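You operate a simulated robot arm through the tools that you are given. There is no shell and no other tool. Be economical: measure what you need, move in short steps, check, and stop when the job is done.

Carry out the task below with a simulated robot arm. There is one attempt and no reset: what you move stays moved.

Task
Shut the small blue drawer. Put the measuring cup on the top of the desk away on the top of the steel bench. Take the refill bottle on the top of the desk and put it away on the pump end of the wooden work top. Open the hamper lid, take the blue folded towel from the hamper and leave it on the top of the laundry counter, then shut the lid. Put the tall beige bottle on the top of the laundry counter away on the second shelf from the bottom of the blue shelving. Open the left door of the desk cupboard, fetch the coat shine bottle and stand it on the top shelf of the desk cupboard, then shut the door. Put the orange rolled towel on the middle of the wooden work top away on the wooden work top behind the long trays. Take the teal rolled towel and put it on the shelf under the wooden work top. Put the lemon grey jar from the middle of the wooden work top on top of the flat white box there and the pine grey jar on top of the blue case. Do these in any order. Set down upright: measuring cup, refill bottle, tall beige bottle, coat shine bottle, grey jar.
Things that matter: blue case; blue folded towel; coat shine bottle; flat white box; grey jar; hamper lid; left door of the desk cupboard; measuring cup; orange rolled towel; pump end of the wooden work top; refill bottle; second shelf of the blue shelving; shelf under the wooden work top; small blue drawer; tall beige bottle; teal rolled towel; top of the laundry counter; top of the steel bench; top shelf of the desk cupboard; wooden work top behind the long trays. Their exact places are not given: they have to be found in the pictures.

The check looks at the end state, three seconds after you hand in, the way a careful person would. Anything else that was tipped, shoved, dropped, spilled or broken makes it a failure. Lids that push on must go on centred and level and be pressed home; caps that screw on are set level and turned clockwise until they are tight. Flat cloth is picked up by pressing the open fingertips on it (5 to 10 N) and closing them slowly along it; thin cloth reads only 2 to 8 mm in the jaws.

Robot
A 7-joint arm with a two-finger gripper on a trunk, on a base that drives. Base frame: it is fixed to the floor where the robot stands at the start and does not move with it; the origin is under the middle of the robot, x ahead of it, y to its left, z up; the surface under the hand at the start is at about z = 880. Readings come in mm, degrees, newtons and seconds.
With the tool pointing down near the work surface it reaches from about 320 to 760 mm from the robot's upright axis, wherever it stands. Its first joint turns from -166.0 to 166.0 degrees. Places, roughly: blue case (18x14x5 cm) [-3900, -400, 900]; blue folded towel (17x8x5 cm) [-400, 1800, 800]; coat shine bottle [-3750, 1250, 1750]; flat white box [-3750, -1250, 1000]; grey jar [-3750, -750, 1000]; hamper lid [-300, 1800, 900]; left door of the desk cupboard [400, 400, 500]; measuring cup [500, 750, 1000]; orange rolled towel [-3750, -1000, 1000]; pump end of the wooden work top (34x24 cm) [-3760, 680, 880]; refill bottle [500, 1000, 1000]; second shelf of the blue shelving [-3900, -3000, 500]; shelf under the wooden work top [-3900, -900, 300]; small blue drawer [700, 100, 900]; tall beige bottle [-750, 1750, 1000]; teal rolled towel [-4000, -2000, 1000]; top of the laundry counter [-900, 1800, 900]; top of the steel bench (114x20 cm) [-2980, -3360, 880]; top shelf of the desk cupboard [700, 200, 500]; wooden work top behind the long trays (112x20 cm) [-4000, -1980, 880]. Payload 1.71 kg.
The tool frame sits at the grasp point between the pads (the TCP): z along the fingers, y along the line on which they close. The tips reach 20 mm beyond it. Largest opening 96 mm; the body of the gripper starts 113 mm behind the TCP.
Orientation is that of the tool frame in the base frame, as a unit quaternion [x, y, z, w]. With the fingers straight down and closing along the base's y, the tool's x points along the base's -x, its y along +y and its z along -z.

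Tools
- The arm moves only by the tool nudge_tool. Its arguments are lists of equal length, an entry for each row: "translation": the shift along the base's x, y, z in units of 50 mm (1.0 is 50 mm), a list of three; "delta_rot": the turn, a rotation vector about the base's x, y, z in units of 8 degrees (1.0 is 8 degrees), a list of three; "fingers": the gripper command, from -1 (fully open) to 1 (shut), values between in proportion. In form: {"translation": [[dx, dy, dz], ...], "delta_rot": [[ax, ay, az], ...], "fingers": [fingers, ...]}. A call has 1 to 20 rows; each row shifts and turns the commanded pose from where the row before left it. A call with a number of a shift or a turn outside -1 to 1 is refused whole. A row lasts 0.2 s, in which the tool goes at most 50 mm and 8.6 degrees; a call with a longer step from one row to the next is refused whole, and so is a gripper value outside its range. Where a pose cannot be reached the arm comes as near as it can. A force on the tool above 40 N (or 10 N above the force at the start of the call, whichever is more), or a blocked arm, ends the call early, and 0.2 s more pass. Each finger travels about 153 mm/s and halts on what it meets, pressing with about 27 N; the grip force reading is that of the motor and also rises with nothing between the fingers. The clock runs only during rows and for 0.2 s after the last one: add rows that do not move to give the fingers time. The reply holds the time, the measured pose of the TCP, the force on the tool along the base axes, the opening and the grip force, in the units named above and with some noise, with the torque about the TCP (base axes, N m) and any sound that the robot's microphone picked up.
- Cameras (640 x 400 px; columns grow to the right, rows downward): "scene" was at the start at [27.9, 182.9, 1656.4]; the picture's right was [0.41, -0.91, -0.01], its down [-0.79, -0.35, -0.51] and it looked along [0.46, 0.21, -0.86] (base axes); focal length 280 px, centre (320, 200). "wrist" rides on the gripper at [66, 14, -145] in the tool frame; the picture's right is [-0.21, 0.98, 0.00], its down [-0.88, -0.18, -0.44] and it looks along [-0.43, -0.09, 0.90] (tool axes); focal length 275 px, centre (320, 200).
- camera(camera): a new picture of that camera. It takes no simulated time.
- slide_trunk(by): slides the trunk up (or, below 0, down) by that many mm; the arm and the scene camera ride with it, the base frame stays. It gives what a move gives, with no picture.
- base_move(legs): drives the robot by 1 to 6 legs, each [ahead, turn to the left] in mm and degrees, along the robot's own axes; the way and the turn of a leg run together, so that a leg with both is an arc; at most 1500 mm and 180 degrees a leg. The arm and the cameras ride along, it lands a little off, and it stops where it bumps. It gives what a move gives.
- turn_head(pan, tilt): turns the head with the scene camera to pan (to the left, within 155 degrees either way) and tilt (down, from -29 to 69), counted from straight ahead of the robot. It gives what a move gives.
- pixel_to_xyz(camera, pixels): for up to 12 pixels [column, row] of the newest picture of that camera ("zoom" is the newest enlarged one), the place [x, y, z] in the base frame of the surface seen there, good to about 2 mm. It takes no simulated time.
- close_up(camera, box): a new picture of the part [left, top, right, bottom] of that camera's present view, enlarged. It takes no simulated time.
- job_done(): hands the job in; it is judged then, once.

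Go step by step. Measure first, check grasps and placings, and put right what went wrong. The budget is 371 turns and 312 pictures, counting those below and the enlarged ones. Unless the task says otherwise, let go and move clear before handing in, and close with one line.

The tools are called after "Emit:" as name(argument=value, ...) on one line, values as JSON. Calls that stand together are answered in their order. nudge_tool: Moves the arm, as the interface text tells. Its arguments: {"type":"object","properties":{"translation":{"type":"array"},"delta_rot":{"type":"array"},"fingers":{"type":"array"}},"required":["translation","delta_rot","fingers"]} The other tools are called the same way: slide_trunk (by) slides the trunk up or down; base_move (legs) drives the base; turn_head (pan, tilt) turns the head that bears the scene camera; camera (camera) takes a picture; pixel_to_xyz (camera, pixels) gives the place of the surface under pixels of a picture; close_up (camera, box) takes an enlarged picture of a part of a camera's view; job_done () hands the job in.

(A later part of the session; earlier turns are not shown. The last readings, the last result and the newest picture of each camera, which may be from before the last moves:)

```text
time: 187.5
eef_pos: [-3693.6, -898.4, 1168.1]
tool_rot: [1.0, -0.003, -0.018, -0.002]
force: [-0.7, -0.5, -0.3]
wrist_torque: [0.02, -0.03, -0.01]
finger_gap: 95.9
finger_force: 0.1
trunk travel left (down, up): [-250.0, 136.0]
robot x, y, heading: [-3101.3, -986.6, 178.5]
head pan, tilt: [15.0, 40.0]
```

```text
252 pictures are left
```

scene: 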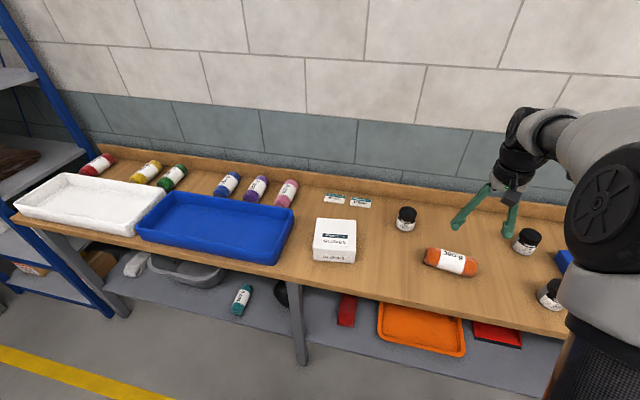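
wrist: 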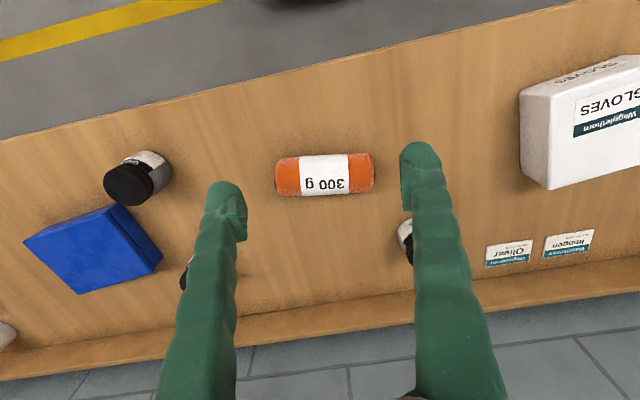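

Three grey jars: (406,219), (527,240), (549,293). I zoom to read labels.

Emit:
close_up(camera="scene", box=[380, 190, 440, 240])

Emit:
close_up(camera="scene", box=[500, 220, 580, 320])

```text
8.00 times, centred on (410, 215) of scene
```

zoom: 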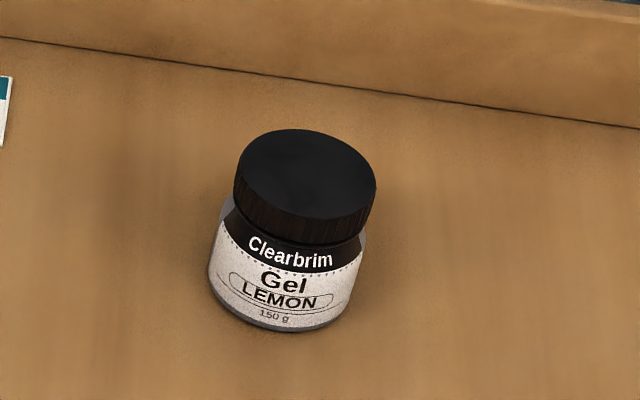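

```text
4.00 times, centred on (540, 270) of scene
```

zoom: 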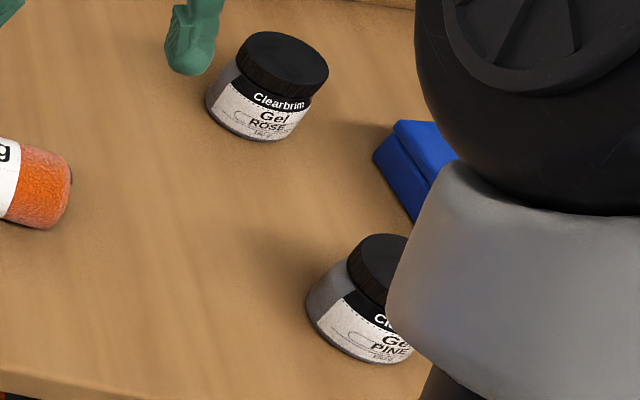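

Lemon is the left one, pine the front right one. Measuring all of them plus box, case and towel.

Emit:
pixel_to_xyz(camera="scene", pixels=[[407, 213], [404, 230], [318, 225], [352, 228], [315, 240], [355, 245], [335, 232], [430, 260], [450, 258], [472, 265], [314, 220], [356, 222]])

Emit:
pixel_to_xyz(camera="wrist", pixels=[[128, 180], [60, 245], [95, 285], [150, 265], [118, 215], [325, 160], [325, 190], [280, 175], [370, 172], [530, 140], [600, 70], [635, 150]])

```text
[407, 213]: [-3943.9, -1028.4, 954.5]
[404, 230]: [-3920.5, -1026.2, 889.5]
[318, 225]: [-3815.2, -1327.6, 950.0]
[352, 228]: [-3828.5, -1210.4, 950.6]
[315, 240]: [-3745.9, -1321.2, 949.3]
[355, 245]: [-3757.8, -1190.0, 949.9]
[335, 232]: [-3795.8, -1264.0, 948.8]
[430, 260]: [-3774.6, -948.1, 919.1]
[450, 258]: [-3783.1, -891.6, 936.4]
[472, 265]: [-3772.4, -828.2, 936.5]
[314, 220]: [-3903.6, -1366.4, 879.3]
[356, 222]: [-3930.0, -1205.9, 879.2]
```

```text
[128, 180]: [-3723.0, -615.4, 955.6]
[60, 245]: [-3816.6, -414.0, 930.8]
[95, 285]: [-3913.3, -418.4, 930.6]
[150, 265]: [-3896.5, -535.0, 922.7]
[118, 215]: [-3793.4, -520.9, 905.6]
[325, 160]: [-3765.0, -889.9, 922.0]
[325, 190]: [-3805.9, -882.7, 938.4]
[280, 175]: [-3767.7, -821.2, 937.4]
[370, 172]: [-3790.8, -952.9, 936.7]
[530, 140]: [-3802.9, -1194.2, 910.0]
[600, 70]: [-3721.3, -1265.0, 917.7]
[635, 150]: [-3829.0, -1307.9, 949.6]
```

Box top z≈950 centred ≈(−3788,−1262); lemon lid ≈(−3945,−1027,955). I move the base 170 ahead, then over the lemon jar.

Emit:
base_move(legs=[[170, 0]])

Emit:
nudge_tool(translation=[[-0.4, -0.65, 0], [-0.4, -0.65, 0], [-0.4, -0.65, 0], [-0.4, -0.65, 0], [0, 0, -0.8], [0, 0, 0]], delta_rot=[[0, -0.26, 0], [0, 0, 0], [0, 0, 0], [0, 0, 0], [0, 0, 0], [0, 0, 0]], fingers=[-1, -1, -1, -1, -1, -1])

Emit:
camera(camera="wrist")

```text
time: 189.0
eef_pos: [-3843.4, -894.1, 1177.0]
tool_rot: [1.0, -0.002, -0.025, -0.003]
force: [0.2, 0.4, 1.7]
wrist_torque: [-0.03, -0.04, 0.01]
finger_gap: 96.0
finger_force: 0.1
trunk travel left (down, up): [-250.0, 136.0]
robot x, y, heading: [-3272.6, -985.4, 178.4]
head pan, tilt: [15.0, 40.0]
```

```text
time: 190.4
eef_pos: [-3944.7, -1022.6, 1127.0]
tool_rot: [1.0, -0.001, 0.001, -0.003]
force: [1.0, 0.3, 0.5]
wrist_torque: [0.06, 0.09, 0.0]
finger_gap: 96.0
finger_force: 0.0
trunk travel left (down, up): [-250.0, 136.0]
robot x, y, heading: [-3266.3, -982.8, 178.8]
head pan, tilt: [15.0, 40.0]
```

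```text
249 pictures are left
```

wrist: 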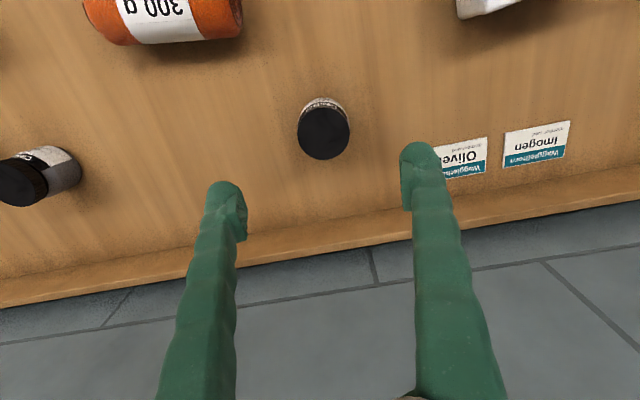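

Lid centre computes to (−3947,−1026). Descending over it.

Emit:
nudge_tool(translation=[[-0.05, -0.07, -0.8], [0, 0, -0.9], [0, 0, -0.9], [0, 0, -0.9], [0, 0, -0.6], [0, 0, -0.2], [0, 0, 0]], delta_rot=[[0, 0, 0], [0, 0, 0], [0, 0, 0], [0, 0, 0], [0, 0, 0], [0, 0, 0], [0, 0, 0]], fingers=[-1, -1, -1, -1, -1, -1, -1])

Emit:
camera(camera="wrist")

```text
time: 192.0
eef_pos: [-3952.8, -1026.2, 910.9]
tool_rot: [1.0, -0.001, 0.003, -0.002]
force: [-0.6, 1.1, 0.6]
wrist_torque: [0.0, 0.0, -0.03]
finger_gap: 95.9
finger_force: 0.1
trunk travel left (down, up): [-250.0, 136.0]
robot x, y, heading: [-3272.3, -985.0, 178.4]
head pan, tilt: [15.0, 40.0]
```

```text
248 pictures are left
```

wrist: 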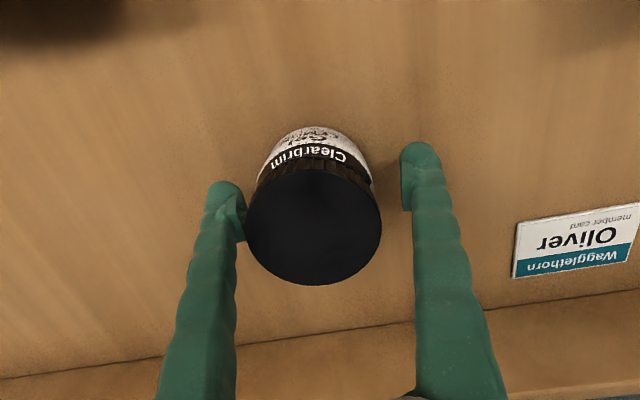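

Jar sits between fingers. Closing.

Emit:
nudge_tool(translation=[[0.06, 0.06, 0], [0, 0, 0], [0, 0, 0], [0, 0, 0], [0, 0, 0], [0, 0, 0]], delta_rot=[[0, 0, 0], [0, 0, 0], [0, 0, 0], [0, 0, 0], [0, 0, 0], [0, 0, 0]], fingers=[-0.8, -0.6, -0.4, -0.2, 0.2, 0.2])

```text
time: 193.4
eef_pos: [-3950.8, -1024.1, 911.7]
tool_rot: [1.0, -0.002, 0.002, -0.003]
force: [0.6, 0.1, 0.0]
wrist_torque: [-0.03, 0.02, 0.01]
finger_gap: 68.0
finger_force: 27.1
trunk travel left (down, up): [-250.0, 136.0]
robot x, y, heading: [-3274.4, -982.5, 178.6]
head pan, tilt: [15.0, 40.0]
```

Held at 68 mm. Lift and move above the white box.

Emit:
nudge_tool(translation=[[0, 0, 0.4], [0, 0, 0.9], [0, 0, 0.9], [0, 0, 0.8], [0.5, -0.72, 0], [0.5, -0.72, 0], [0.5, -0.72, 0], [0.5, -0.72, 0], [0.5, -0.72, 0], [0.5, -0.72, 0], [0.25, -0.44, 0], [0, 0, 0]], delta_rot=[[0, 0, 0], [0, 0, 0], [0, 0, 0], [0, 0, 0], [0, 0, 0], [0, 0, 0], [0, 0, 0], [0, 0, 0], [0, 0, 0], [0, 0, 0], [0, 0, 0], [0, 0, 0]], fingers=[0.3, 0.3, 0.3, 0.3, 0.3, 0.3, 0.3, 0.3, 0.3, 0.3, 0.3, 0.3])

Emit:
camera(camera="wrist")

Emit:
camera(camera="scene")

```text
time: 196.0
eef_pos: [-3785.4, -1261.5, 1060.3]
tool_rot: [1.0, -0.001, 0.002, -0.003]
force: [-0.5, 0.2, -2.3]
wrist_torque: [0.01, 0.01, -0.05]
finger_gap: 68.2
finger_force: 26.6
trunk travel left (down, up): [-250.0, 136.0]
robot x, y, heading: [-3271.6, -987.8, 178.6]
head pan, tilt: [15.0, 40.0]
```

```text
247 pictures are left
```

wrist: 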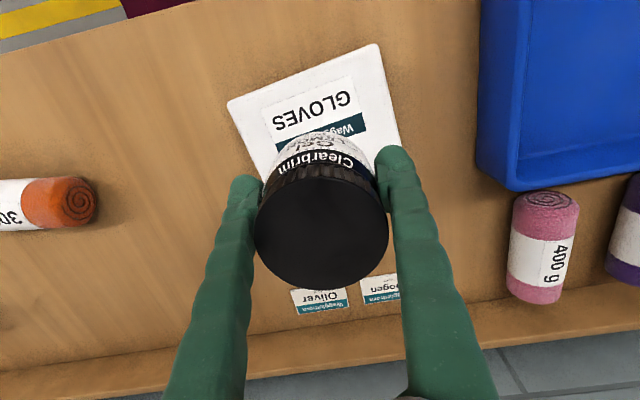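

```text
246 pictures are left
```

scene: 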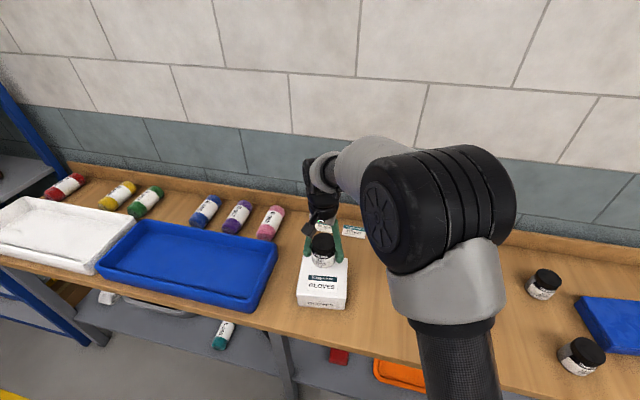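

Measuring the box corners precisely.

Emit:
pixel_to_xyz(camera="wrist", pixels=[[233, 106], [373, 50], [393, 140], [253, 150], [300, 100]])

Emit:
pixel_to_xyz(camera="scene", pixels=[[305, 262], [346, 262], [300, 293], [344, 298]])

```text
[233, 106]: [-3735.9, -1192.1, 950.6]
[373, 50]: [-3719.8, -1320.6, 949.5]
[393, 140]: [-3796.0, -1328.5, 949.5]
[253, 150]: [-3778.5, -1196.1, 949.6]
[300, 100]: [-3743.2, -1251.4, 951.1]
```

```text
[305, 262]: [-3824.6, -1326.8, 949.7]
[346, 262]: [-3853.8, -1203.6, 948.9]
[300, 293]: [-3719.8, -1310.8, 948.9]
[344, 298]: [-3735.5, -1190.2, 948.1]
```

Box centre ≈(−3785,−1262), right under the jar. Lowering to contact.

Emit:
nudge_tool(translation=[[0, 0, -0.7], [0, 0, -0.5], [0, 0, -0.2], [0, 0, -0.1], [0, 0, -0.08], [0, 0, 0]], delta_rot=[[0, 0, 0], [0, 0, 0], [0, 0, 0], [0, 0, 0], [0, 0, 0], [0, 0, 0]], fingers=[0.3, 0.3, 0.3, 0.3, 0.3, 0.3])

```text
time: 197.4
eef_pos: [-3784.3, -1262.8, 981.1]
tool_rot: [1.0, -0.002, 0.003, -0.003]
force: [0.1, -0.6, 0.6]
wrist_torque: [0.01, -0.07, 0.0]
finger_gap: 68.2
finger_force: 27.2
trunk travel left (down, up): [-250.0, 136.0]
robot x, y, heading: [-3272.0, -983.1, 178.8]
head pan, tilt: [15.0, 40.0]
```

Emit:
nudge_tool(translation=[[0, 0, -0.05], [0, 0, -0.03], [0, 0, 0]], delta_rot=[[0, 0, 0], [0, 0, 0], [0, 0, 0]], fingers=[0.3, 0.3, 0.3])

```text
time: 198.2
eef_pos: [-3784.9, -1261.4, 981.4]
tool_rot: [1.0, -0.001, -0.001, 0.001]
force: [0.2, 0.2, 38.3]
wrist_torque: [0.0, -0.12, 0.1]
finger_gap: 68.1
finger_force: 26.9
trunk travel left (down, up): [-250.0, 136.0]
robot x, y, heading: [-3266.9, -982.7, 178.7]
head pan, tilt: [15.0, 40.0]
```

Firm contact (38 N). Easing up 2 mm, opening, and rising.

Emit:
nudge_tool(translation=[[0, 0, 0.06], [0, 0, 0], [0, 0, 0], [0, 0, 0], [0, 0, 0], [0, 0, 0.3], [0, 0, 0.8], [0, 0, 0.9], [0, 0, 0.9], [0, 0, 0.3]], delta_rot=[[0, 0, 0], [0, 0, 0], [0, 0, 0], [0, 0, 0], [0, 0, 0], [0, 0, 0], [0, 0, 0], [0, 0, 0], [0, 0, 0], [0, 0, 0]], fingers=[0.3, -0.4, -0.55, -0.8, -1, -1, -1, -1, -1, -1])

Emit:
camera(camera="wrist")

```text
time: 200.4
eef_pos: [-3784.3, -1259.8, 1142.1]
tool_rot: [1.0, -0.002, 0.003, -0.003]
force: [0.3, 0.1, -0.2]
wrist_torque: [0.0, 0.03, -0.01]
finger_gap: 95.8
finger_force: 0.0
trunk travel left (down, up): [-250.0, 136.0]
robot x, y, heading: [-3268.3, -980.5, 178.7]
head pan, tilt: [15.0, 40.0]
```

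```text
245 pictures are left
```

wrist: 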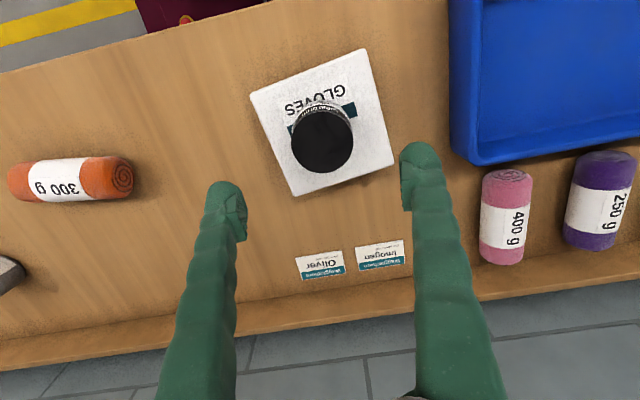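

Lemon jar is on the box. Now repositioning to y≈−580 for the pine jar and blue case.

Emit:
base_move(legs=[[-250, 0], [0, -90], [410, 0], [0, 90], [220, 0]])

Emit:
camera(camera="wrist")

Emit:
turn_head(pan=0, tilt=45)

Emit:
camera(camera="scene")

```text
time: 215.1
eef_pos: [-3747.1, -836.2, 1136.5]
tool_rot: [1.0, -0.012, 0.007, -0.003]
force: [-0.4, 0.5, -0.4]
wrist_torque: [0.01, -0.08, 0.02]
finger_gap: 95.8
finger_force: 0.0
trunk travel left (down, up): [-250.0, 136.0]
robot x, y, heading: [-3223.5, -567.3, 177.4]
head pan, tilt: [15.0, 40.0]
```

```text
244 pictures are left
```

wrist: 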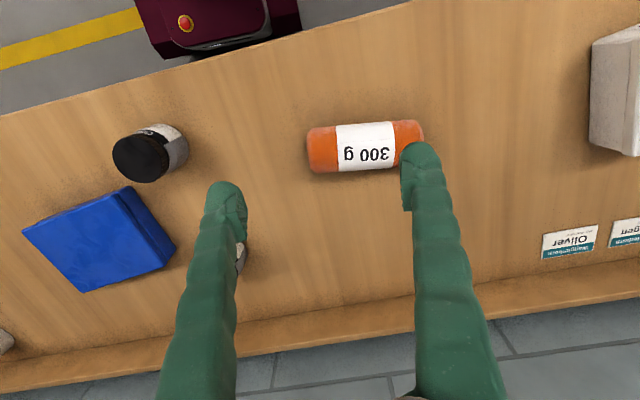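

```text
time: 215.9
eef_pos: [-3726.0, -836.3, 1145.8]
tool_rot: [1.0, -0.012, -0.003, -0.003]
force: [0.7, -0.5, 0.7]
wrist_torque: [-0.01, 0.08, -0.02]
finger_gap: 95.9
finger_force: 0.1
trunk travel left (down, up): [-250.0, 136.0]
robot x, y, heading: [-3216.9, -563.5, 177.2]
head pan, tilt: [0.0, 45.0]
```

```text
243 pictures are left
```

scene: 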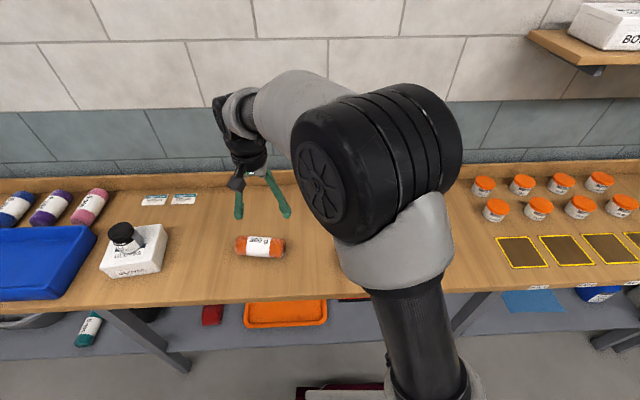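

Moving over the pine jar near (−3722,−613).

Emit:
nudge_tool(translation=[[0, 0.9, -0.1], [0, 0.9, -0.1], [0, 0.9, -0.1], [0, 0.9, -0.1], [0, 0.86, -0.1], [0, 0, 0]], delta_rot=[[0, 0, 0.15], [0, 0, 0], [0, 0, 0], [0, 0, 0], [0, 0, 0], [0, 0, 0]], fingers=[-1, -1, -1, -1, -1, -1])

Emit:
camera(camera="wrist")

```text
time: 217.3
eef_pos: [-3727.0, -614.5, 1120.3]
tool_rot: [1.0, -0.001, -0.002, -0.002]
force: [-0.6, 0.0, -1.0]
wrist_torque: [-0.01, 0.0, -0.01]
finger_gap: 96.2
finger_force: 0.0
trunk travel left (down, up): [-250.0, 136.0]
robot x, y, heading: [-3218.1, -567.4, 177.0]
head pan, tilt: [0.0, 45.0]
```

```text
242 pictures are left
```

wrist: 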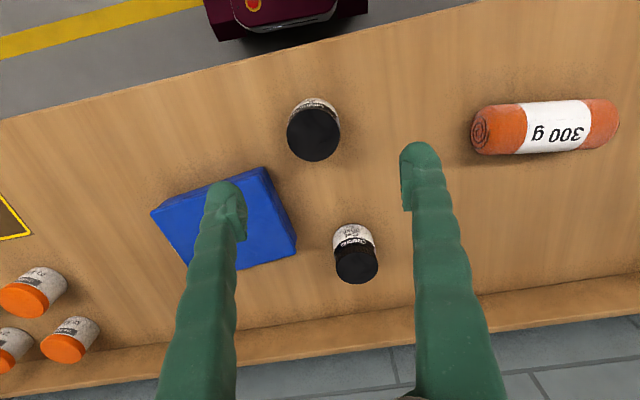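

Lid centre ≈(−3726,−607); fingers clear the case corner by ~25 mm. Descending.

Emit:
nudge_tool(translation=[[0, 0.16, -0.7], [0, 0, -0.9], [0, 0, -0.9], [0, 0, -0.9], [0, 0, -0.7], [0, 0, 0]], delta_rot=[[0, 0, 0], [0, 0, 0], [0, 0, 0], [0, 0, 0], [0, 0, 0], [0, 0, 0]], fingers=[-1, -1, -1, -1, -1, -1])

Emit:
camera(camera="wrist")

```text
time: 218.7
eef_pos: [-3727.4, -604.1, 915.7]
tool_rot: [1.0, -0.002, -0.002, -0.002]
force: [-0.1, -0.1, 0.4]
wrist_torque: [0.01, 0.05, 0.0]
finger_gap: 96.0
finger_force: 0.0
trunk travel left (down, up): [-250.0, 136.0]
robot x, y, heading: [-3223.7, -566.6, 177.4]
head pan, tilt: [0.0, 45.0]
```

```text
241 pictures are left
```

wrist: 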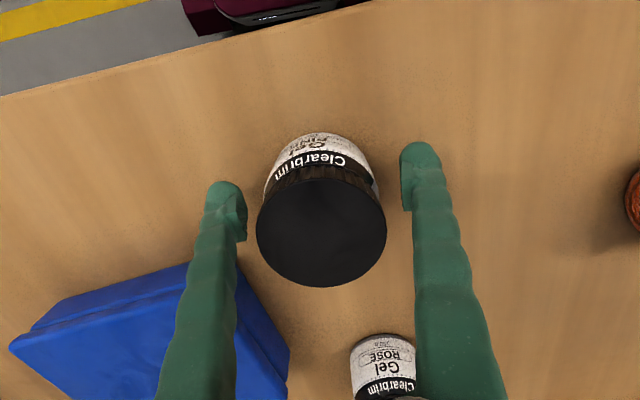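

Well centred. Closing and lifting.

Emit:
nudge_tool(translation=[[0, 0, 0], [0, 0, 0], [0, 0, 0], [0, 0, 0], [0, 0, 0], [0, 0, 0], [0, 0, 0.4], [0, 0, 0.9], [0, 0, 0.9], [0, 0, 0.8], [0, 0, 0]], delta_rot=[[0, 0, 0], [0, 0, 0], [0, 0, 0], [0, 0, 0], [0, 0, 0], [0, 0, 0], [0, 0, 0], [0, 0, 0], [0, 0, 0], [0, 0, 0], [0, 0, 0]], fingers=[-0.8, -0.6, -0.4, -0.2, 0.2, 0.3, 0.3, 0.3, 0.3, 0.3, 0.3])

Emit:
camera(camera="wrist")

Emit:
pixel_to_xyz(camera="wrist", pixels=[[165, 225], [225, 190], [190, 280], [200, 230], [255, 250], [270, 200]])

```text
time: 221.1
eef_pos: [-3728.9, -603.1, 1065.2]
tool_rot: [1.0, -0.002, -0.001, -0.003]
force: [-1.1, 0.3, -1.2]
wrist_torque: [0.01, -0.02, 0.0]
finger_gap: 66.6
finger_force: 26.9
trunk travel left (down, up): [-250.0, 136.0]
robot x, y, heading: [-3219.1, -570.0, 177.1]
head pan, tilt: [0.0, 45.0]
```

```text
240 pictures are left
```

wrist: 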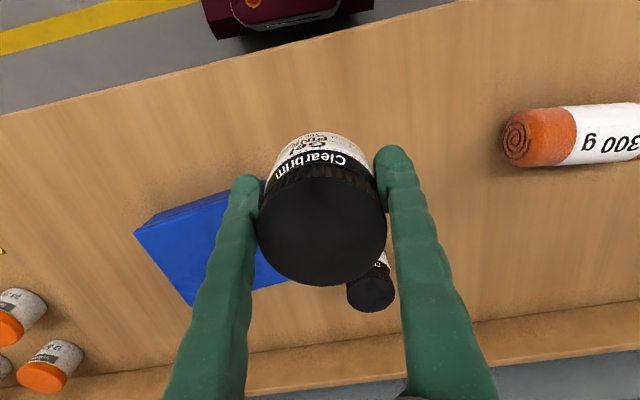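

```text
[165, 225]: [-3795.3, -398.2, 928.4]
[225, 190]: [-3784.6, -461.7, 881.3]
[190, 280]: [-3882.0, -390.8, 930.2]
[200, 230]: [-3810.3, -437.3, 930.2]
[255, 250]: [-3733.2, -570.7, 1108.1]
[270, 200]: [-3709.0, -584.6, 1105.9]
```

Case centre ≈(−3843,−457), top z≈930. Moving over it.

Emit:
nudge_tool(translation=[[-0.57, 0.73, 0], [-0.57, 0.73, 0], [-0.57, 0.73, 0], [-0.57, 0.73, 0], [0, 0, 0]], delta_rot=[[0, 0, 0], [0, 0, 0], [0, 0, 0], [0, 0, 0], [0, 0, 0]], fingers=[0.3, 0.3, 0.3, 0.3, 0.3])

Emit:
camera(camera="wrist")

Emit:
camera(camera="scene")

```text
time: 222.3
eef_pos: [-3840.4, -460.3, 1066.1]
tool_rot: [1.0, -0.002, -0.003, -0.003]
force: [-0.4, -0.1, -1.5]
wrist_torque: [-0.01, 0.0, -0.02]
finger_gap: 66.9
finger_force: 27.0
trunk travel left (down, up): [-250.0, 136.0]
robot x, y, heading: [-3220.2, -566.6, 177.3]
head pan, tilt: [0.0, 45.0]
```

```text
239 pictures are left
```

wrist: 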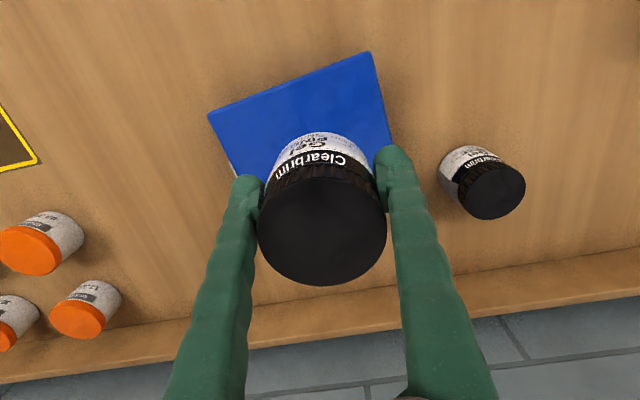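

```text
238 pictures are left
```

scene: 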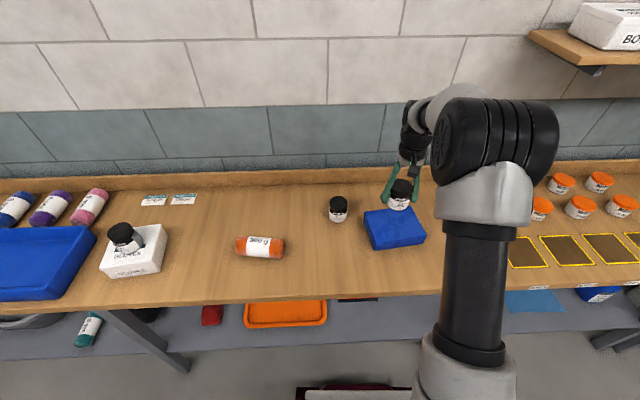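

Emit:
pixel_to_xyz(camera="scene", pixels=[[367, 213], [380, 239], [421, 234], [378, 211], [400, 225], [412, 212]])

```text
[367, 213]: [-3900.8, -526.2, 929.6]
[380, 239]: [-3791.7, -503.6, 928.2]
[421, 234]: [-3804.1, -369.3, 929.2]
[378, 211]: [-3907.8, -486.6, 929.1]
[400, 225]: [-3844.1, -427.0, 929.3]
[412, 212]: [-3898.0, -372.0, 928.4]
```

Case top spans x≈−3778..−3912, y≈−357..−535: centre (−3847,−448). Small correction and lowering.

Emit:
nudge_tool(translation=[[-0.12, 0.22, -0.7], [0, 0, -0.8], [0, 0, -0.4], [0, 0, -0.08], [0, 0, 0]], delta_rot=[[0, 0, 0], [0, 0, 0], [0, 0, 0], [0, 0, 0], [0, 0, 0]], fingers=[0.3, 0.3, 0.3, 0.3, 0.3])

Emit:
nudge_tool(translation=[[0, 0, -0.05], [0, 0, -0.02], [0, 0, 0]], delta_rot=[[0, 0, 0], [0, 0, 0], [0, 0, 0]], fingers=[0.3, 0.3, 0.3])

```text
time: 223.5
eef_pos: [-3848.4, -448.1, 966.7]
tool_rot: [1.0, -0.002, -0.002, -0.002]
force: [0.4, -0.2, -2.8]
wrist_torque: [0.02, 0.03, 0.01]
finger_gap: 66.8
finger_force: 26.8
trunk travel left (down, up): [-250.0, 136.0]
robot x, y, heading: [-3221.3, -567.3, 177.0]
head pan, tilt: [0.0, 45.0]
```

```text
time: 224.3
eef_pos: [-3848.7, -447.6, 964.4]
tool_rot: [1.0, -0.001, -0.004, -0.003]
force: [0.3, 2.8, 15.6]
wrist_torque: [-0.13, -0.17, 0.02]
finger_gap: 66.6
finger_force: 27.1
trunk travel left (down, up): [-250.0, 136.0]
robot x, y, heading: [-3220.4, -569.9, 177.1]
head pan, tilt: [0.0, 45.0]
```

Contact (16 N). Release and rise.

Emit:
nudge_tool(translation=[[0, 0, 0.02], [0, 0, 0], [0, 0, 0], [0, 0, 0], [0, 0, 0], [0, 0, 0.3], [0, 0, 0.8], [0, 0, 0.9], [0, 0, 0.9], [0, 0, 0.6]], delta_rot=[[0, 0, 0], [0, 0, 0], [0, 0, 0], [0, 0, 0], [0, 0, 0], [0, 0, 0], [0, 0, 0], [0, 0, 0], [0, 0, 0], [0, 0, 0]], fingers=[0.3, -0.4, -0.55, -0.8, -1, -1, -1, -1, -1, -1])

Emit:
camera(camera="wrist")

```text
time: 226.5
eef_pos: [-3847.8, -450.6, 1140.5]
tool_rot: [1.0, -0.001, -0.001, -0.002]
force: [0.0, -0.2, -0.2]
wrist_torque: [0.0, 0.0, -0.02]
finger_gap: 96.0
finger_force: 0.2
trunk travel left (down, up): [-250.0, 136.0]
robot x, y, heading: [-3220.4, -571.4, 177.1]
head pan, tilt: [0.0, 45.0]
```

```text
237 pictures are left
```

wrist: 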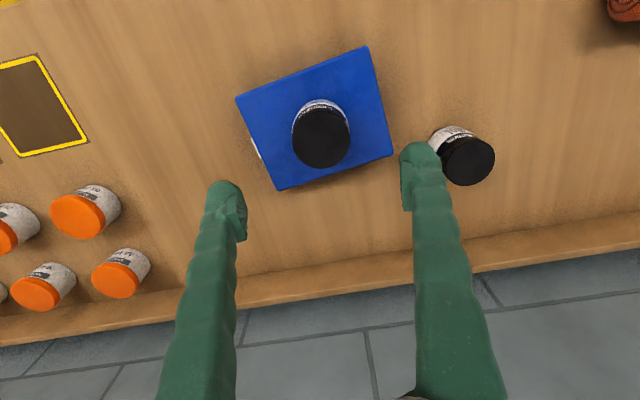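

Pine jar stands on the case. Next the orange towel at ≈(−3780,−887), axis along y: I move over it turning the tool 90°.

Emit:
nudge_tool(translation=[[0.113, -0.727, 0], [0.113, -0.727, 0], [0.113, -0.727, 0], [0.113, -0.727, 0], [0.113, -0.727, 0], [0.113, -0.727, 0], [0.113, -0.727, 0], [0.113, -0.727, 0], [0.113, -0.727, 0], [0.113, -0.727, 0], [0.113, -0.727, 0], [0.113, -0.727, 0], [0, 0, 0]], delta_rot=[[0, 0, 0.94], [0, 0, 0.94], [0, 0, 0.94], [0, 0, 0.94], [0, 0, 0.94], [0, 0, 0.94], [0, 0, 0.94], [0, 0, 0.94], [0, 0, 0.94], [0, 0, 0.94], [0, 0, 0.94], [0, 0, 0.94], [0, 0, 0]], fingers=[-1, -1, -1, -1, -1, -1, -1, -1, -1, -1, -1, -1, -1])

Emit:
camera(camera="wrist")

```text
time: 229.3
eef_pos: [-3780.3, -885.0, 1139.5]
tool_rot: [0.707, 0.708, -0.003, 0.0]
force: [-0.1, 0.7, 0.2]
wrist_torque: [0.01, 0.0, -0.02]
finger_gap: 96.0
finger_force: 0.1
trunk travel left (down, up): [-250.0, 136.0]
robot x, y, heading: [-3221.0, -566.6, 177.2]
head pan, tilt: [0.0, 45.0]
```

```text
236 pictures are left
```

wrist: 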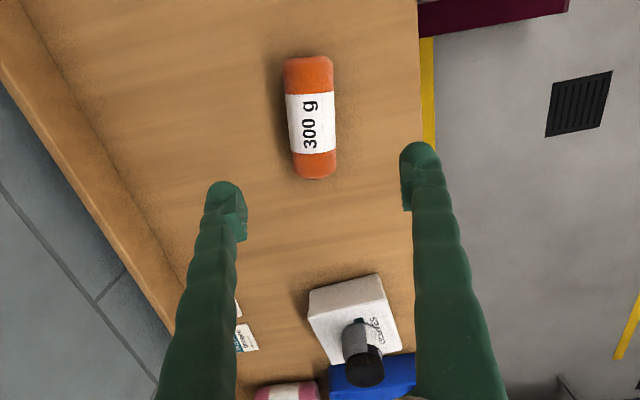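

Emit:
pixel_to_xyz(camera="wrist", pixels=[[308, 62], [309, 118], [316, 172], [288, 118], [333, 118]])

```text
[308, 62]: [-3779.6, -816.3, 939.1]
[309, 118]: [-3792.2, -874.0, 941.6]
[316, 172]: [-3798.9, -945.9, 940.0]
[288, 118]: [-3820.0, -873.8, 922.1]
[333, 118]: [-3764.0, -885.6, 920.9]
```

Towel centre ≈(−3790,−881), turned 6.6°. Aligning and descending.

Emit:
nudge_tool(translation=[[-0.2, 0.08, -0.7], [0, 0, -0.95], [0, 0, -0.95], [0, 0, -0.95], [0, 0, -0.8], [0, 0, -0.2], [0, 0, 0]], delta_rot=[[0, 0, -0.82], [0, 0, 0], [0, 0, 0], [0, 0, 0], [0, 0, 0], [0, 0, 0], [0, 0, 0]], fingers=[-1, -1, -1, -1, -1, -1, -1])

Emit:
nudge_tool(translation=[[0, 0, 0], [0, 0, 0], [0, 0, 0], [0, 0, 0], [0, 0, 0], [0, 0, 0]], delta_rot=[[0, 0, 0], [0, 0, 0], [0, 0, 0], [0, 0, 0], [0, 0, 0], [0, 0, 0]], fingers=[-0.6, -0.3, 0, 0.3, 0.5, 0.5])

```text
time: 230.9
eef_pos: [-3789.8, -879.7, 911.3]
tool_rot: [0.747, 0.665, -0.003, 0.002]
force: [0.7, -0.4, -0.5]
wrist_torque: [0.01, 0.0, 0.01]
finger_gap: 96.0
finger_force: 0.0
trunk travel left (down, up): [-250.0, 136.0]
robot x, y, heading: [-3219.3, -569.1, 177.0]
head pan, tilt: [0.0, 45.0]
```

```text
time: 232.3
eef_pos: [-3790.6, -879.6, 913.8]
tool_rot: [0.747, 0.665, -0.003, 0.0]
force: [0.1, 0.1, 1.4]
wrist_torque: [0.01, -0.02, -0.03]
finger_gap: 61.0
finger_force: 26.7
trunk travel left (down, up): [-250.0, 136.0]
robot x, y, heading: [-3219.5, -567.1, 177.4]
head pan, tilt: [0.0, 45.0]
```

Gripped (61 mm). Lift, turn the towel's axis toward x, and centre the arm for driving.

Emit:
nudge_tool(translation=[[0, 0, 0.5], [0, 0, 0.95], [0, 0, 0.95], [0, 0, 0.95], [0, 0, 0.95], [0.2, 0.45, 0], [0.2, 0.45, 0], [0.2, 0.45, 0], [0.2, 0.45, 0], [0.2, 0.45, 0], [0, 0.45, 0], [0, 0.45, 0], [0, 0.45, 0], [0, 0.45, 0], [0, 0.45, 0], [0, 0.45, 0], [0, 0, 0]], delta_rot=[[0, 0, 0], [0, 0, 0], [0, 0, 0], [0, 0, 0], [0, 0, 0], [0, 0, -0.98], [0, 0, -0.98], [0, 0, -0.98], [0, 0, -0.98], [0, 0, -0.98], [0, 0, -0.98], [0, 0, -0.98], [0, 0, -0.98], [0, 0, -0.98], [0, 0, -0.98], [0, 0, -0.62], [0, 0, 0]], fingers=[0.8, 0.8, 0.8, 0.8, 0.8, 0.8, 0.8, 0.8, 0.8, 0.8, 0.8, 0.8, 0.8, 0.8, 0.8, 0.8, 0.8])

Emit:
camera(camera="wrist")

```text
time: 235.9
eef_pos: [-3739.7, -634.2, 1127.6]
tool_rot: [1.0, 0.0, -0.002, -0.003]
force: [-0.5, 0.6, -1.1]
wrist_torque: [0.04, 0.04, 0.02]
finger_gap: 60.5
finger_force: 27.4
trunk travel left (down, up): [-250.0, 136.0]
robot x, y, heading: [-3216.8, -571.1, 177.1]
head pan, tilt: [0.0, 45.0]
```

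```text
235 pictures are left
```

wrist: 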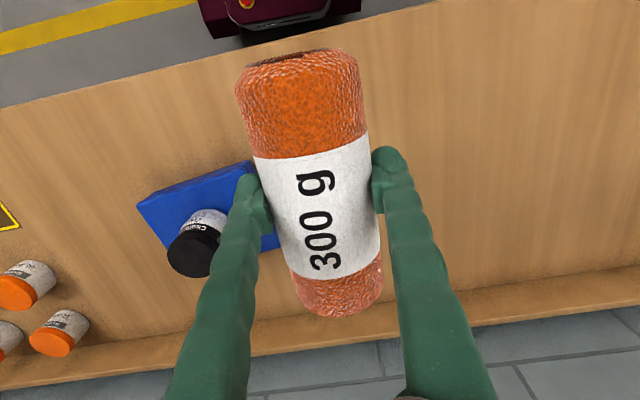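

Towel held with its axis along x. Driving along to face the vacated slot behind the blue tray.

Emit:
base_move(legs=[[-300, 0], [0, 93], [1300, 0], [0, -90], [300, 0]])

Emit:
camera(camera="wrist")

Emit:
camera(camera="scene")

```text
time: 255.8
eef_pos: [-3712.4, -2024.5, 1127.5]
tool_rot: [0.999, 0.038, -0.002, -0.003]
force: [0.4, -0.1, -1.7]
wrist_torque: [-0.01, -0.02, 0.02]
finger_gap: 60.1
finger_force: 27.3
trunk travel left (down, up): [-250.0, 136.0]
robot x, y, heading: [-3195.5, -1918.0, -178.5]
head pan, tilt: [0.0, 45.0]
```

```text
234 pictures are left
```

wrist: 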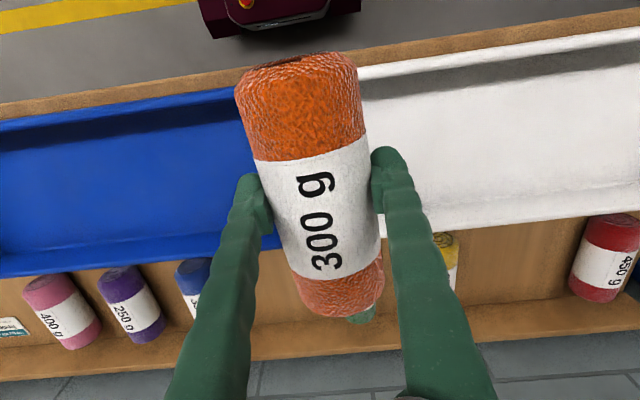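

```text
233 pictures are left
```

scene: 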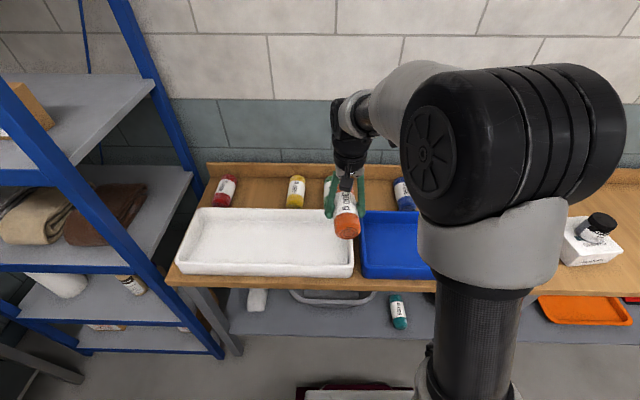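

Teal's old slot at (−3986,−1917) is free. Drive 80 ahead and move over it.

Emit:
base_move(legs=[[85, 0]])

Emit:
nudge_tool(translation=[[-0.7, 0.4, 0], [-0.7, 0.4, 0], [-0.7, 0.4, 0], [-0.7, 0.4, 0], [-0.7, 0.4, 0], [-0.3, 0.15, 0], [0, 0, 0]], delta_rot=[[0, 0, -0.55], [0, 0, 0], [0, 0, 0], [0, 0, 0], [0, 0, 0], [0, 0, 0], [0, 0, 0]], fingers=[0.8, 0.8, 0.8, 0.8, 0.8, 0.8, 0.8])

Emit:
camera(camera="wrist")

```text
time: 256.9
eef_pos: [-3748.0, -2025.9, 1148.6]
tool_rot: [0.999, 0.037, -0.024, -0.002]
force: [1.1, -0.1, 0.2]
wrist_torque: [-0.02, 0.08, -0.02]
finger_gap: 60.3
finger_force: 26.6
trunk travel left (down, up): [-250.0, 136.0]
robot x, y, heading: [-3283.4, -1921.7, -178.7]
head pan, tilt: [0.0, 45.0]
```

```text
time: 258.5
eef_pos: [-3962.7, -1918.0, 1139.5]
tool_rot: [1.0, -0.001, -0.012, -0.003]
force: [0.3, 0.1, -0.4]
wrist_torque: [0.0, 0.08, -0.01]
finger_gap: 59.8
finger_force: 26.9
trunk travel left (down, up): [-250.0, 136.0]
robot x, y, heading: [-3277.5, -1922.0, -178.8]
head pan, tilt: [0.0, 45.0]
```

```text
232 pictures are left
```

wrist: 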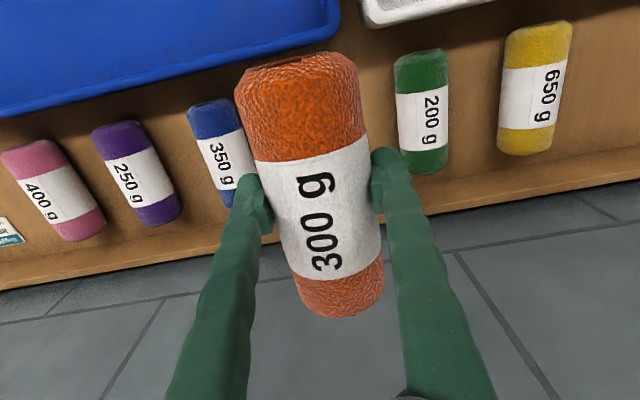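

Aligned with the slot; small correction and descending.

Emit:
nudge_tool(translation=[[-0.44, 0, -0.6], [0, 0, -0.95], [0, 0, -0.95], [0, 0, -0.95], [0, 0, -0.7], [0, 0, -0.15], [0, 0, 0]], delta_rot=[[0, -0.17, 0], [0, 0, 0], [0, 0, 0], [0, 0, 0], [0, 0, 0], [0, 0, 0], [0, 0, 0]], fingers=[0.8, 0.8, 0.8, 0.8, 0.8, 0.8, 0.8])

Emit:
camera(camera="wrist")

```text
time: 260.1
eef_pos: [-3988.4, -1920.3, 922.0]
tool_rot: [1.0, -0.001, 0.002, -0.002]
force: [-0.1, 0.1, -2.0]
wrist_torque: [-0.01, -0.01, -0.02]
finger_gap: 60.0
finger_force: 26.9
trunk travel left (down, up): [-250.0, 136.0]
robot x, y, heading: [-3277.4, -1921.0, -178.7]
head pan, tilt: [0.0, 45.0]
```

```text
231 pictures are left
```

wrist: 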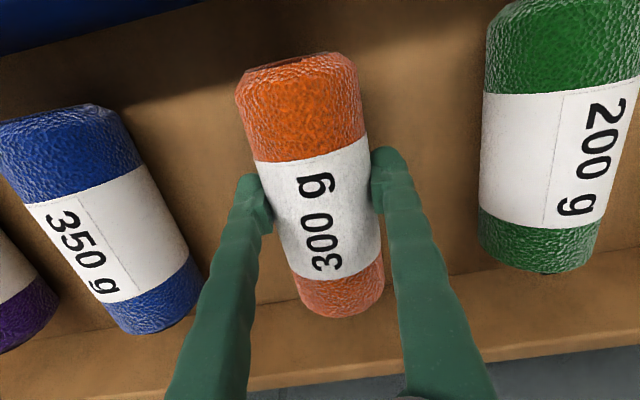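

Emit:
nudge_tool(translation=[[0, 0, -0.08], [0, 0, -0.07], [0, 0, 0], [0, 0, 0], [0, 0, 0], [0, 0, 0], [0, 0, 0], [0, 0, 0.4], [0, 0, 0.9], [0, 0, 0.9], [0, 0, 0.9], [0, 0, 0.9]], delta_rot=[[0, 0, 0], [0, 0, 0], [0, 0, 0], [0, 0, 0], [0, 0, 0], [0, 0, 0], [0, 0, 0], [0, 0, 0], [0, 0, 0], [0, 0, 0], [0, 0, 0], [0, 0, 0]], fingers=[0.8, 0.8, 0.8, -0.3, -0.5, -0.7, -0.9, -0.9, -0.9, -0.9, -0.9, -0.9])

Emit:
camera(camera="wrist")

```text
time: 262.7
eef_pos: [-3988.9, -1918.7, 1116.1]
tool_rot: [1.0, -0.001, 0.002, -0.003]
force: [-2.1, -0.4, 0.3]
wrist_torque: [0.0, 0.06, -0.02]
finger_gap: 91.4
finger_force: 0.0
trunk travel left (down, up): [-250.0, 136.0]
robot x, y, heading: [-3278.4, -1922.5, -178.5]
head pan, tilt: [0.0, 45.0]
```

```text
230 pictures are left
```

wrist: 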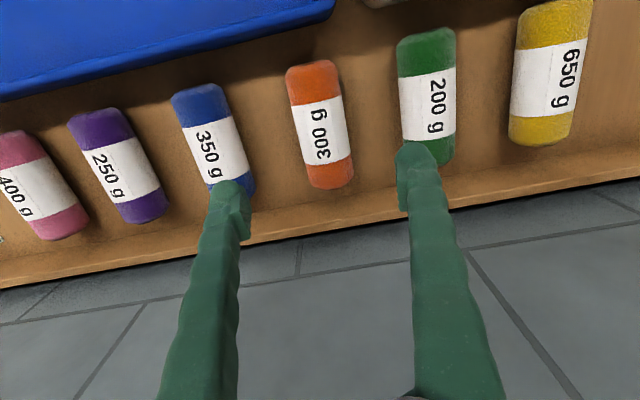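

Orange towel rests behind the trays. Now to the grey rack for the coat shine bottle.

Emit:
base_move(legs=[[-400, 0], [0, -91], [1500, 0], [1300, 0], [0, 90]])

Emit:
turn_head(pan=-15, tilt=0)

Emit:
camera(camera="scene")

```text
time: 263.6
eef_pos: [-3951.1, -1918.4, 1130.1]
tool_rot: [1.0, 0.0, -0.006, -0.003]
force: [0.3, -0.1, -0.5]
wrist_torque: [0.0, 0.02, -0.01]
finger_gap: 91.3
finger_force: 0.0
trunk travel left (down, up): [-250.0, 136.0]
robot x, y, heading: [-3260.9, -1922.3, -178.4]
head pan, tilt: [0.0, 45.0]
stopped in leg 1: the robot was blocked; the commanded pose is now the measured one
```

```text
time: 264.7
eef_pos: [-3946.6, -1916.9, 1133.8]
tool_rot: [1.0, -0.001, -0.009, -0.002]
force: [0.8, -0.2, -0.8]
wrist_torque: [0.01, -0.03, 0.01]
finger_gap: 91.3
finger_force: 0.1
trunk travel left (down, up): [-250.0, 136.0]
robot x, y, heading: [-3260.8, -1922.3, -178.8]
head pan, tilt: [-15.0, 0.0]
```

```text
229 pictures are left
```

scene: 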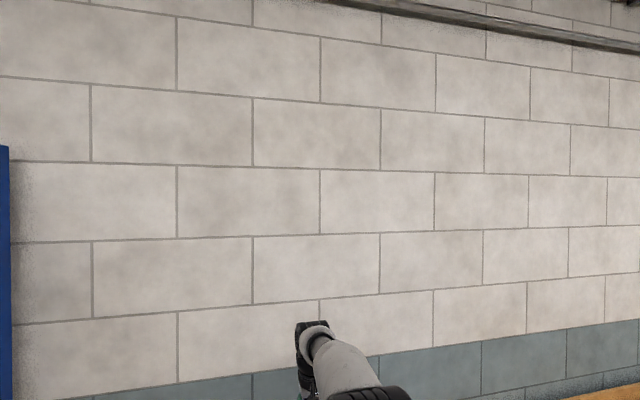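

The reverse stalled though nothing is behind; I retry in a single leg.

Emit:
base_move(legs=[[-400, 0]])

```text
time: 267.3
eef_pos: [-3545.3, -1904.3, 1134.6]
tool_rot: [1.0, -0.003, -0.01, -0.003]
force: [-0.2, -0.5, 0.3]
wrist_torque: [-0.04, 0.0, 0.01]
finger_gap: 91.2
finger_force: 0.1
trunk travel left (down, up): [-250.0, 136.0]
robot x, y, heading: [-2863.1, -1912.3, -178.7]
head pan, tilt: [-15.0, 0.0]
```

Emit:
base_move(legs=[[0, -91], [1500, 0], [1200, 0], [0, 90]])

Emit:
camera(camera="scene")

```text
time: 290.6
eef_pos: [-3515.8, 864.1, 1144.4]
tool_rot: [0.999, -0.031, -0.017, -0.002]
force: [0.7, -0.1, -0.5]
wrist_torque: [0.04, -0.03, -0.04]
finger_gap: 91.1
finger_force: 0.0
trunk travel left (down, up): [-250.0, 136.0]
robot x, y, heading: [-2850.5, 824.4, 177.9]
head pan, tilt: [-15.0, 0.0]
```

```text
228 pictures are left
```

scene: 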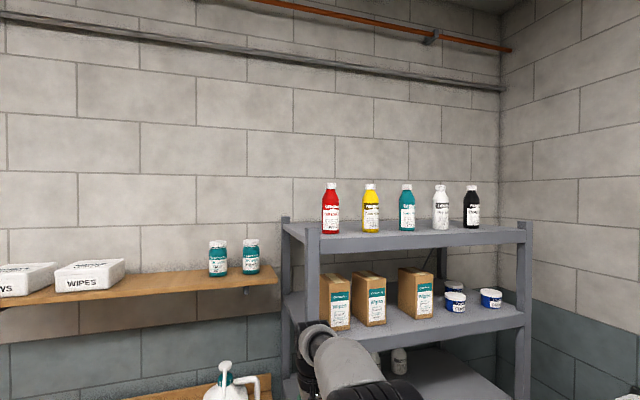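

Emit:
close_up(camera="scene", box=[300, 170, 500, 250])

Emit:
close_up(camera="scene", box=[200, 230, 280, 285])

Emit:
pixel_to_xyz(camera="scene", pixels=[[331, 210], [371, 210], [407, 210], [440, 210], [471, 210], [332, 190], [407, 190], [331, 233], [330, 245], [218, 262]])

```text
3.20 times, centred on (400, 210) of scene
```

zoom: 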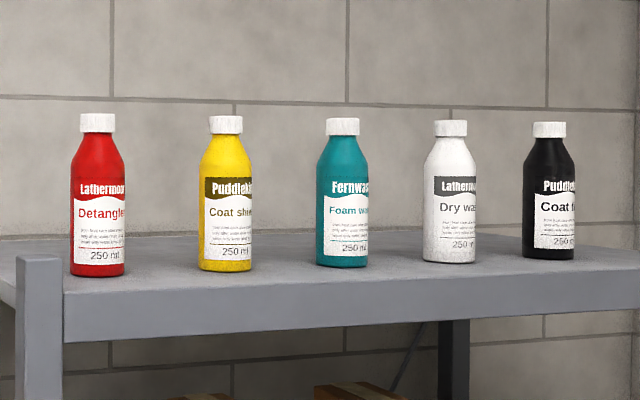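

```text
7.27 times, centred on (240, 258) of scene
```

zoom: 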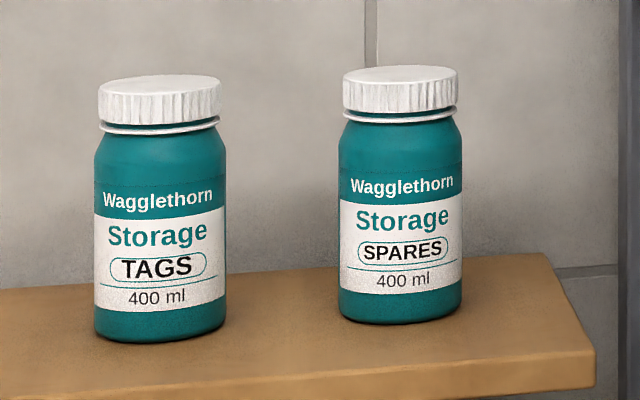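

```text
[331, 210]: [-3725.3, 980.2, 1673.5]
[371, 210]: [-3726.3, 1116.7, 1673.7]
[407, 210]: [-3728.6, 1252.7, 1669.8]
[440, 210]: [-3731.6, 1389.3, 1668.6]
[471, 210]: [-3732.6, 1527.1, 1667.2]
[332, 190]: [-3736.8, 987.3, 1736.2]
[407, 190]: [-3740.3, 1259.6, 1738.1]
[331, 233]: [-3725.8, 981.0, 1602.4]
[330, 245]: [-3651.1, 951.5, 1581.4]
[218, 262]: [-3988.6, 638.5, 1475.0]
```

The yellow bottle is "Coat shine": front at (−3726,1117), base ≈1600, top ≈1760. I'll approach with a nearly horizontal tool. First position the base and raise the trunk.

Emit:
base_move(legs=[[0, -20], [250, 0], [0, 22]])

Emit:
slide_trunk(by=136)

Emit:
nudge_tool(translation=[[0.6, 0, 0], [0.6, 0, 0], [0.6, 0, 0.4], [0, 0, 0.6], [0, 0, 0.8], [0, 0, 0.8], [0, 0, 0.8], [0, 0, 0.8], [0, 0, 0.8], [0, 0, 0]], delta_rot=[[0, 1, 0.3], [0, 1, 0], [0, 1, 0], [0, 1, 0], [0, 1, 0], [0, 1, 0], [0, 1, 0], [0, 1, 0], [0, 1, 0], [0, 0.2, 0]], fingers=[-1, -1, -1, -1, -1, -1, -1, -1, -1, -1])

Emit:
camera(camera="scene")

```text
time: 293.4
eef_pos: [-3581.2, 1139.4, 1164.8]
tool_rot: [0.979, -0.204, -0.025, -0.008]
force: [-1.4, 0.0, -1.6]
wrist_torque: [-0.04, -0.09, -0.02]
finger_gap: 91.4
finger_force: 0.1
trunk travel left (down, up): [-250.0, 136.0]
robot x, y, heading: [-3013.9, 893.6, 157.7]
head pan, tilt: [-15.0, 0.0]
stopped in leg 2: the force on the tool passed its limit at 73 N (the readings are from after the stop); the commanded pose is now the measured one
```

```text
time: 295.0
eef_pos: [-3576.3, 1137.4, 1306.5]
tool_rot: [0.978, -0.204, -0.028, -0.008]
force: [-0.2, 0.3, -0.7]
wrist_torque: [0.05, 0.01, 0.01]
finger_gap: 91.1
finger_force: 0.1
trunk travel left (down, up): [-386.0, 0.0]
robot x, y, heading: [-3013.3, 886.1, 157.5]
head pan, tilt: [-15.0, 0.0]
```

```text
time: 297.2
eef_pos: [-3487.6, 1137.4, 1556.6]
tool_rot: [0.769, -0.152, -0.612, 0.105]
force: [-0.4, 0.2, 0.2]
wrist_torque: [-0.01, 0.0, -0.03]
finger_gap: 96.0
finger_force: 0.0
trunk travel left (down, up): [-386.0, 0.0]
robot x, y, heading: [-3013.9, 892.2, 157.7]
head pan, tilt: [-15.0, 0.0]
```

```text
225 pictures are left
```

scene: 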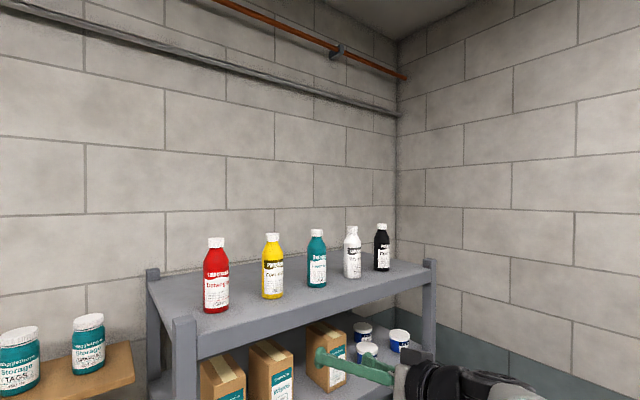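

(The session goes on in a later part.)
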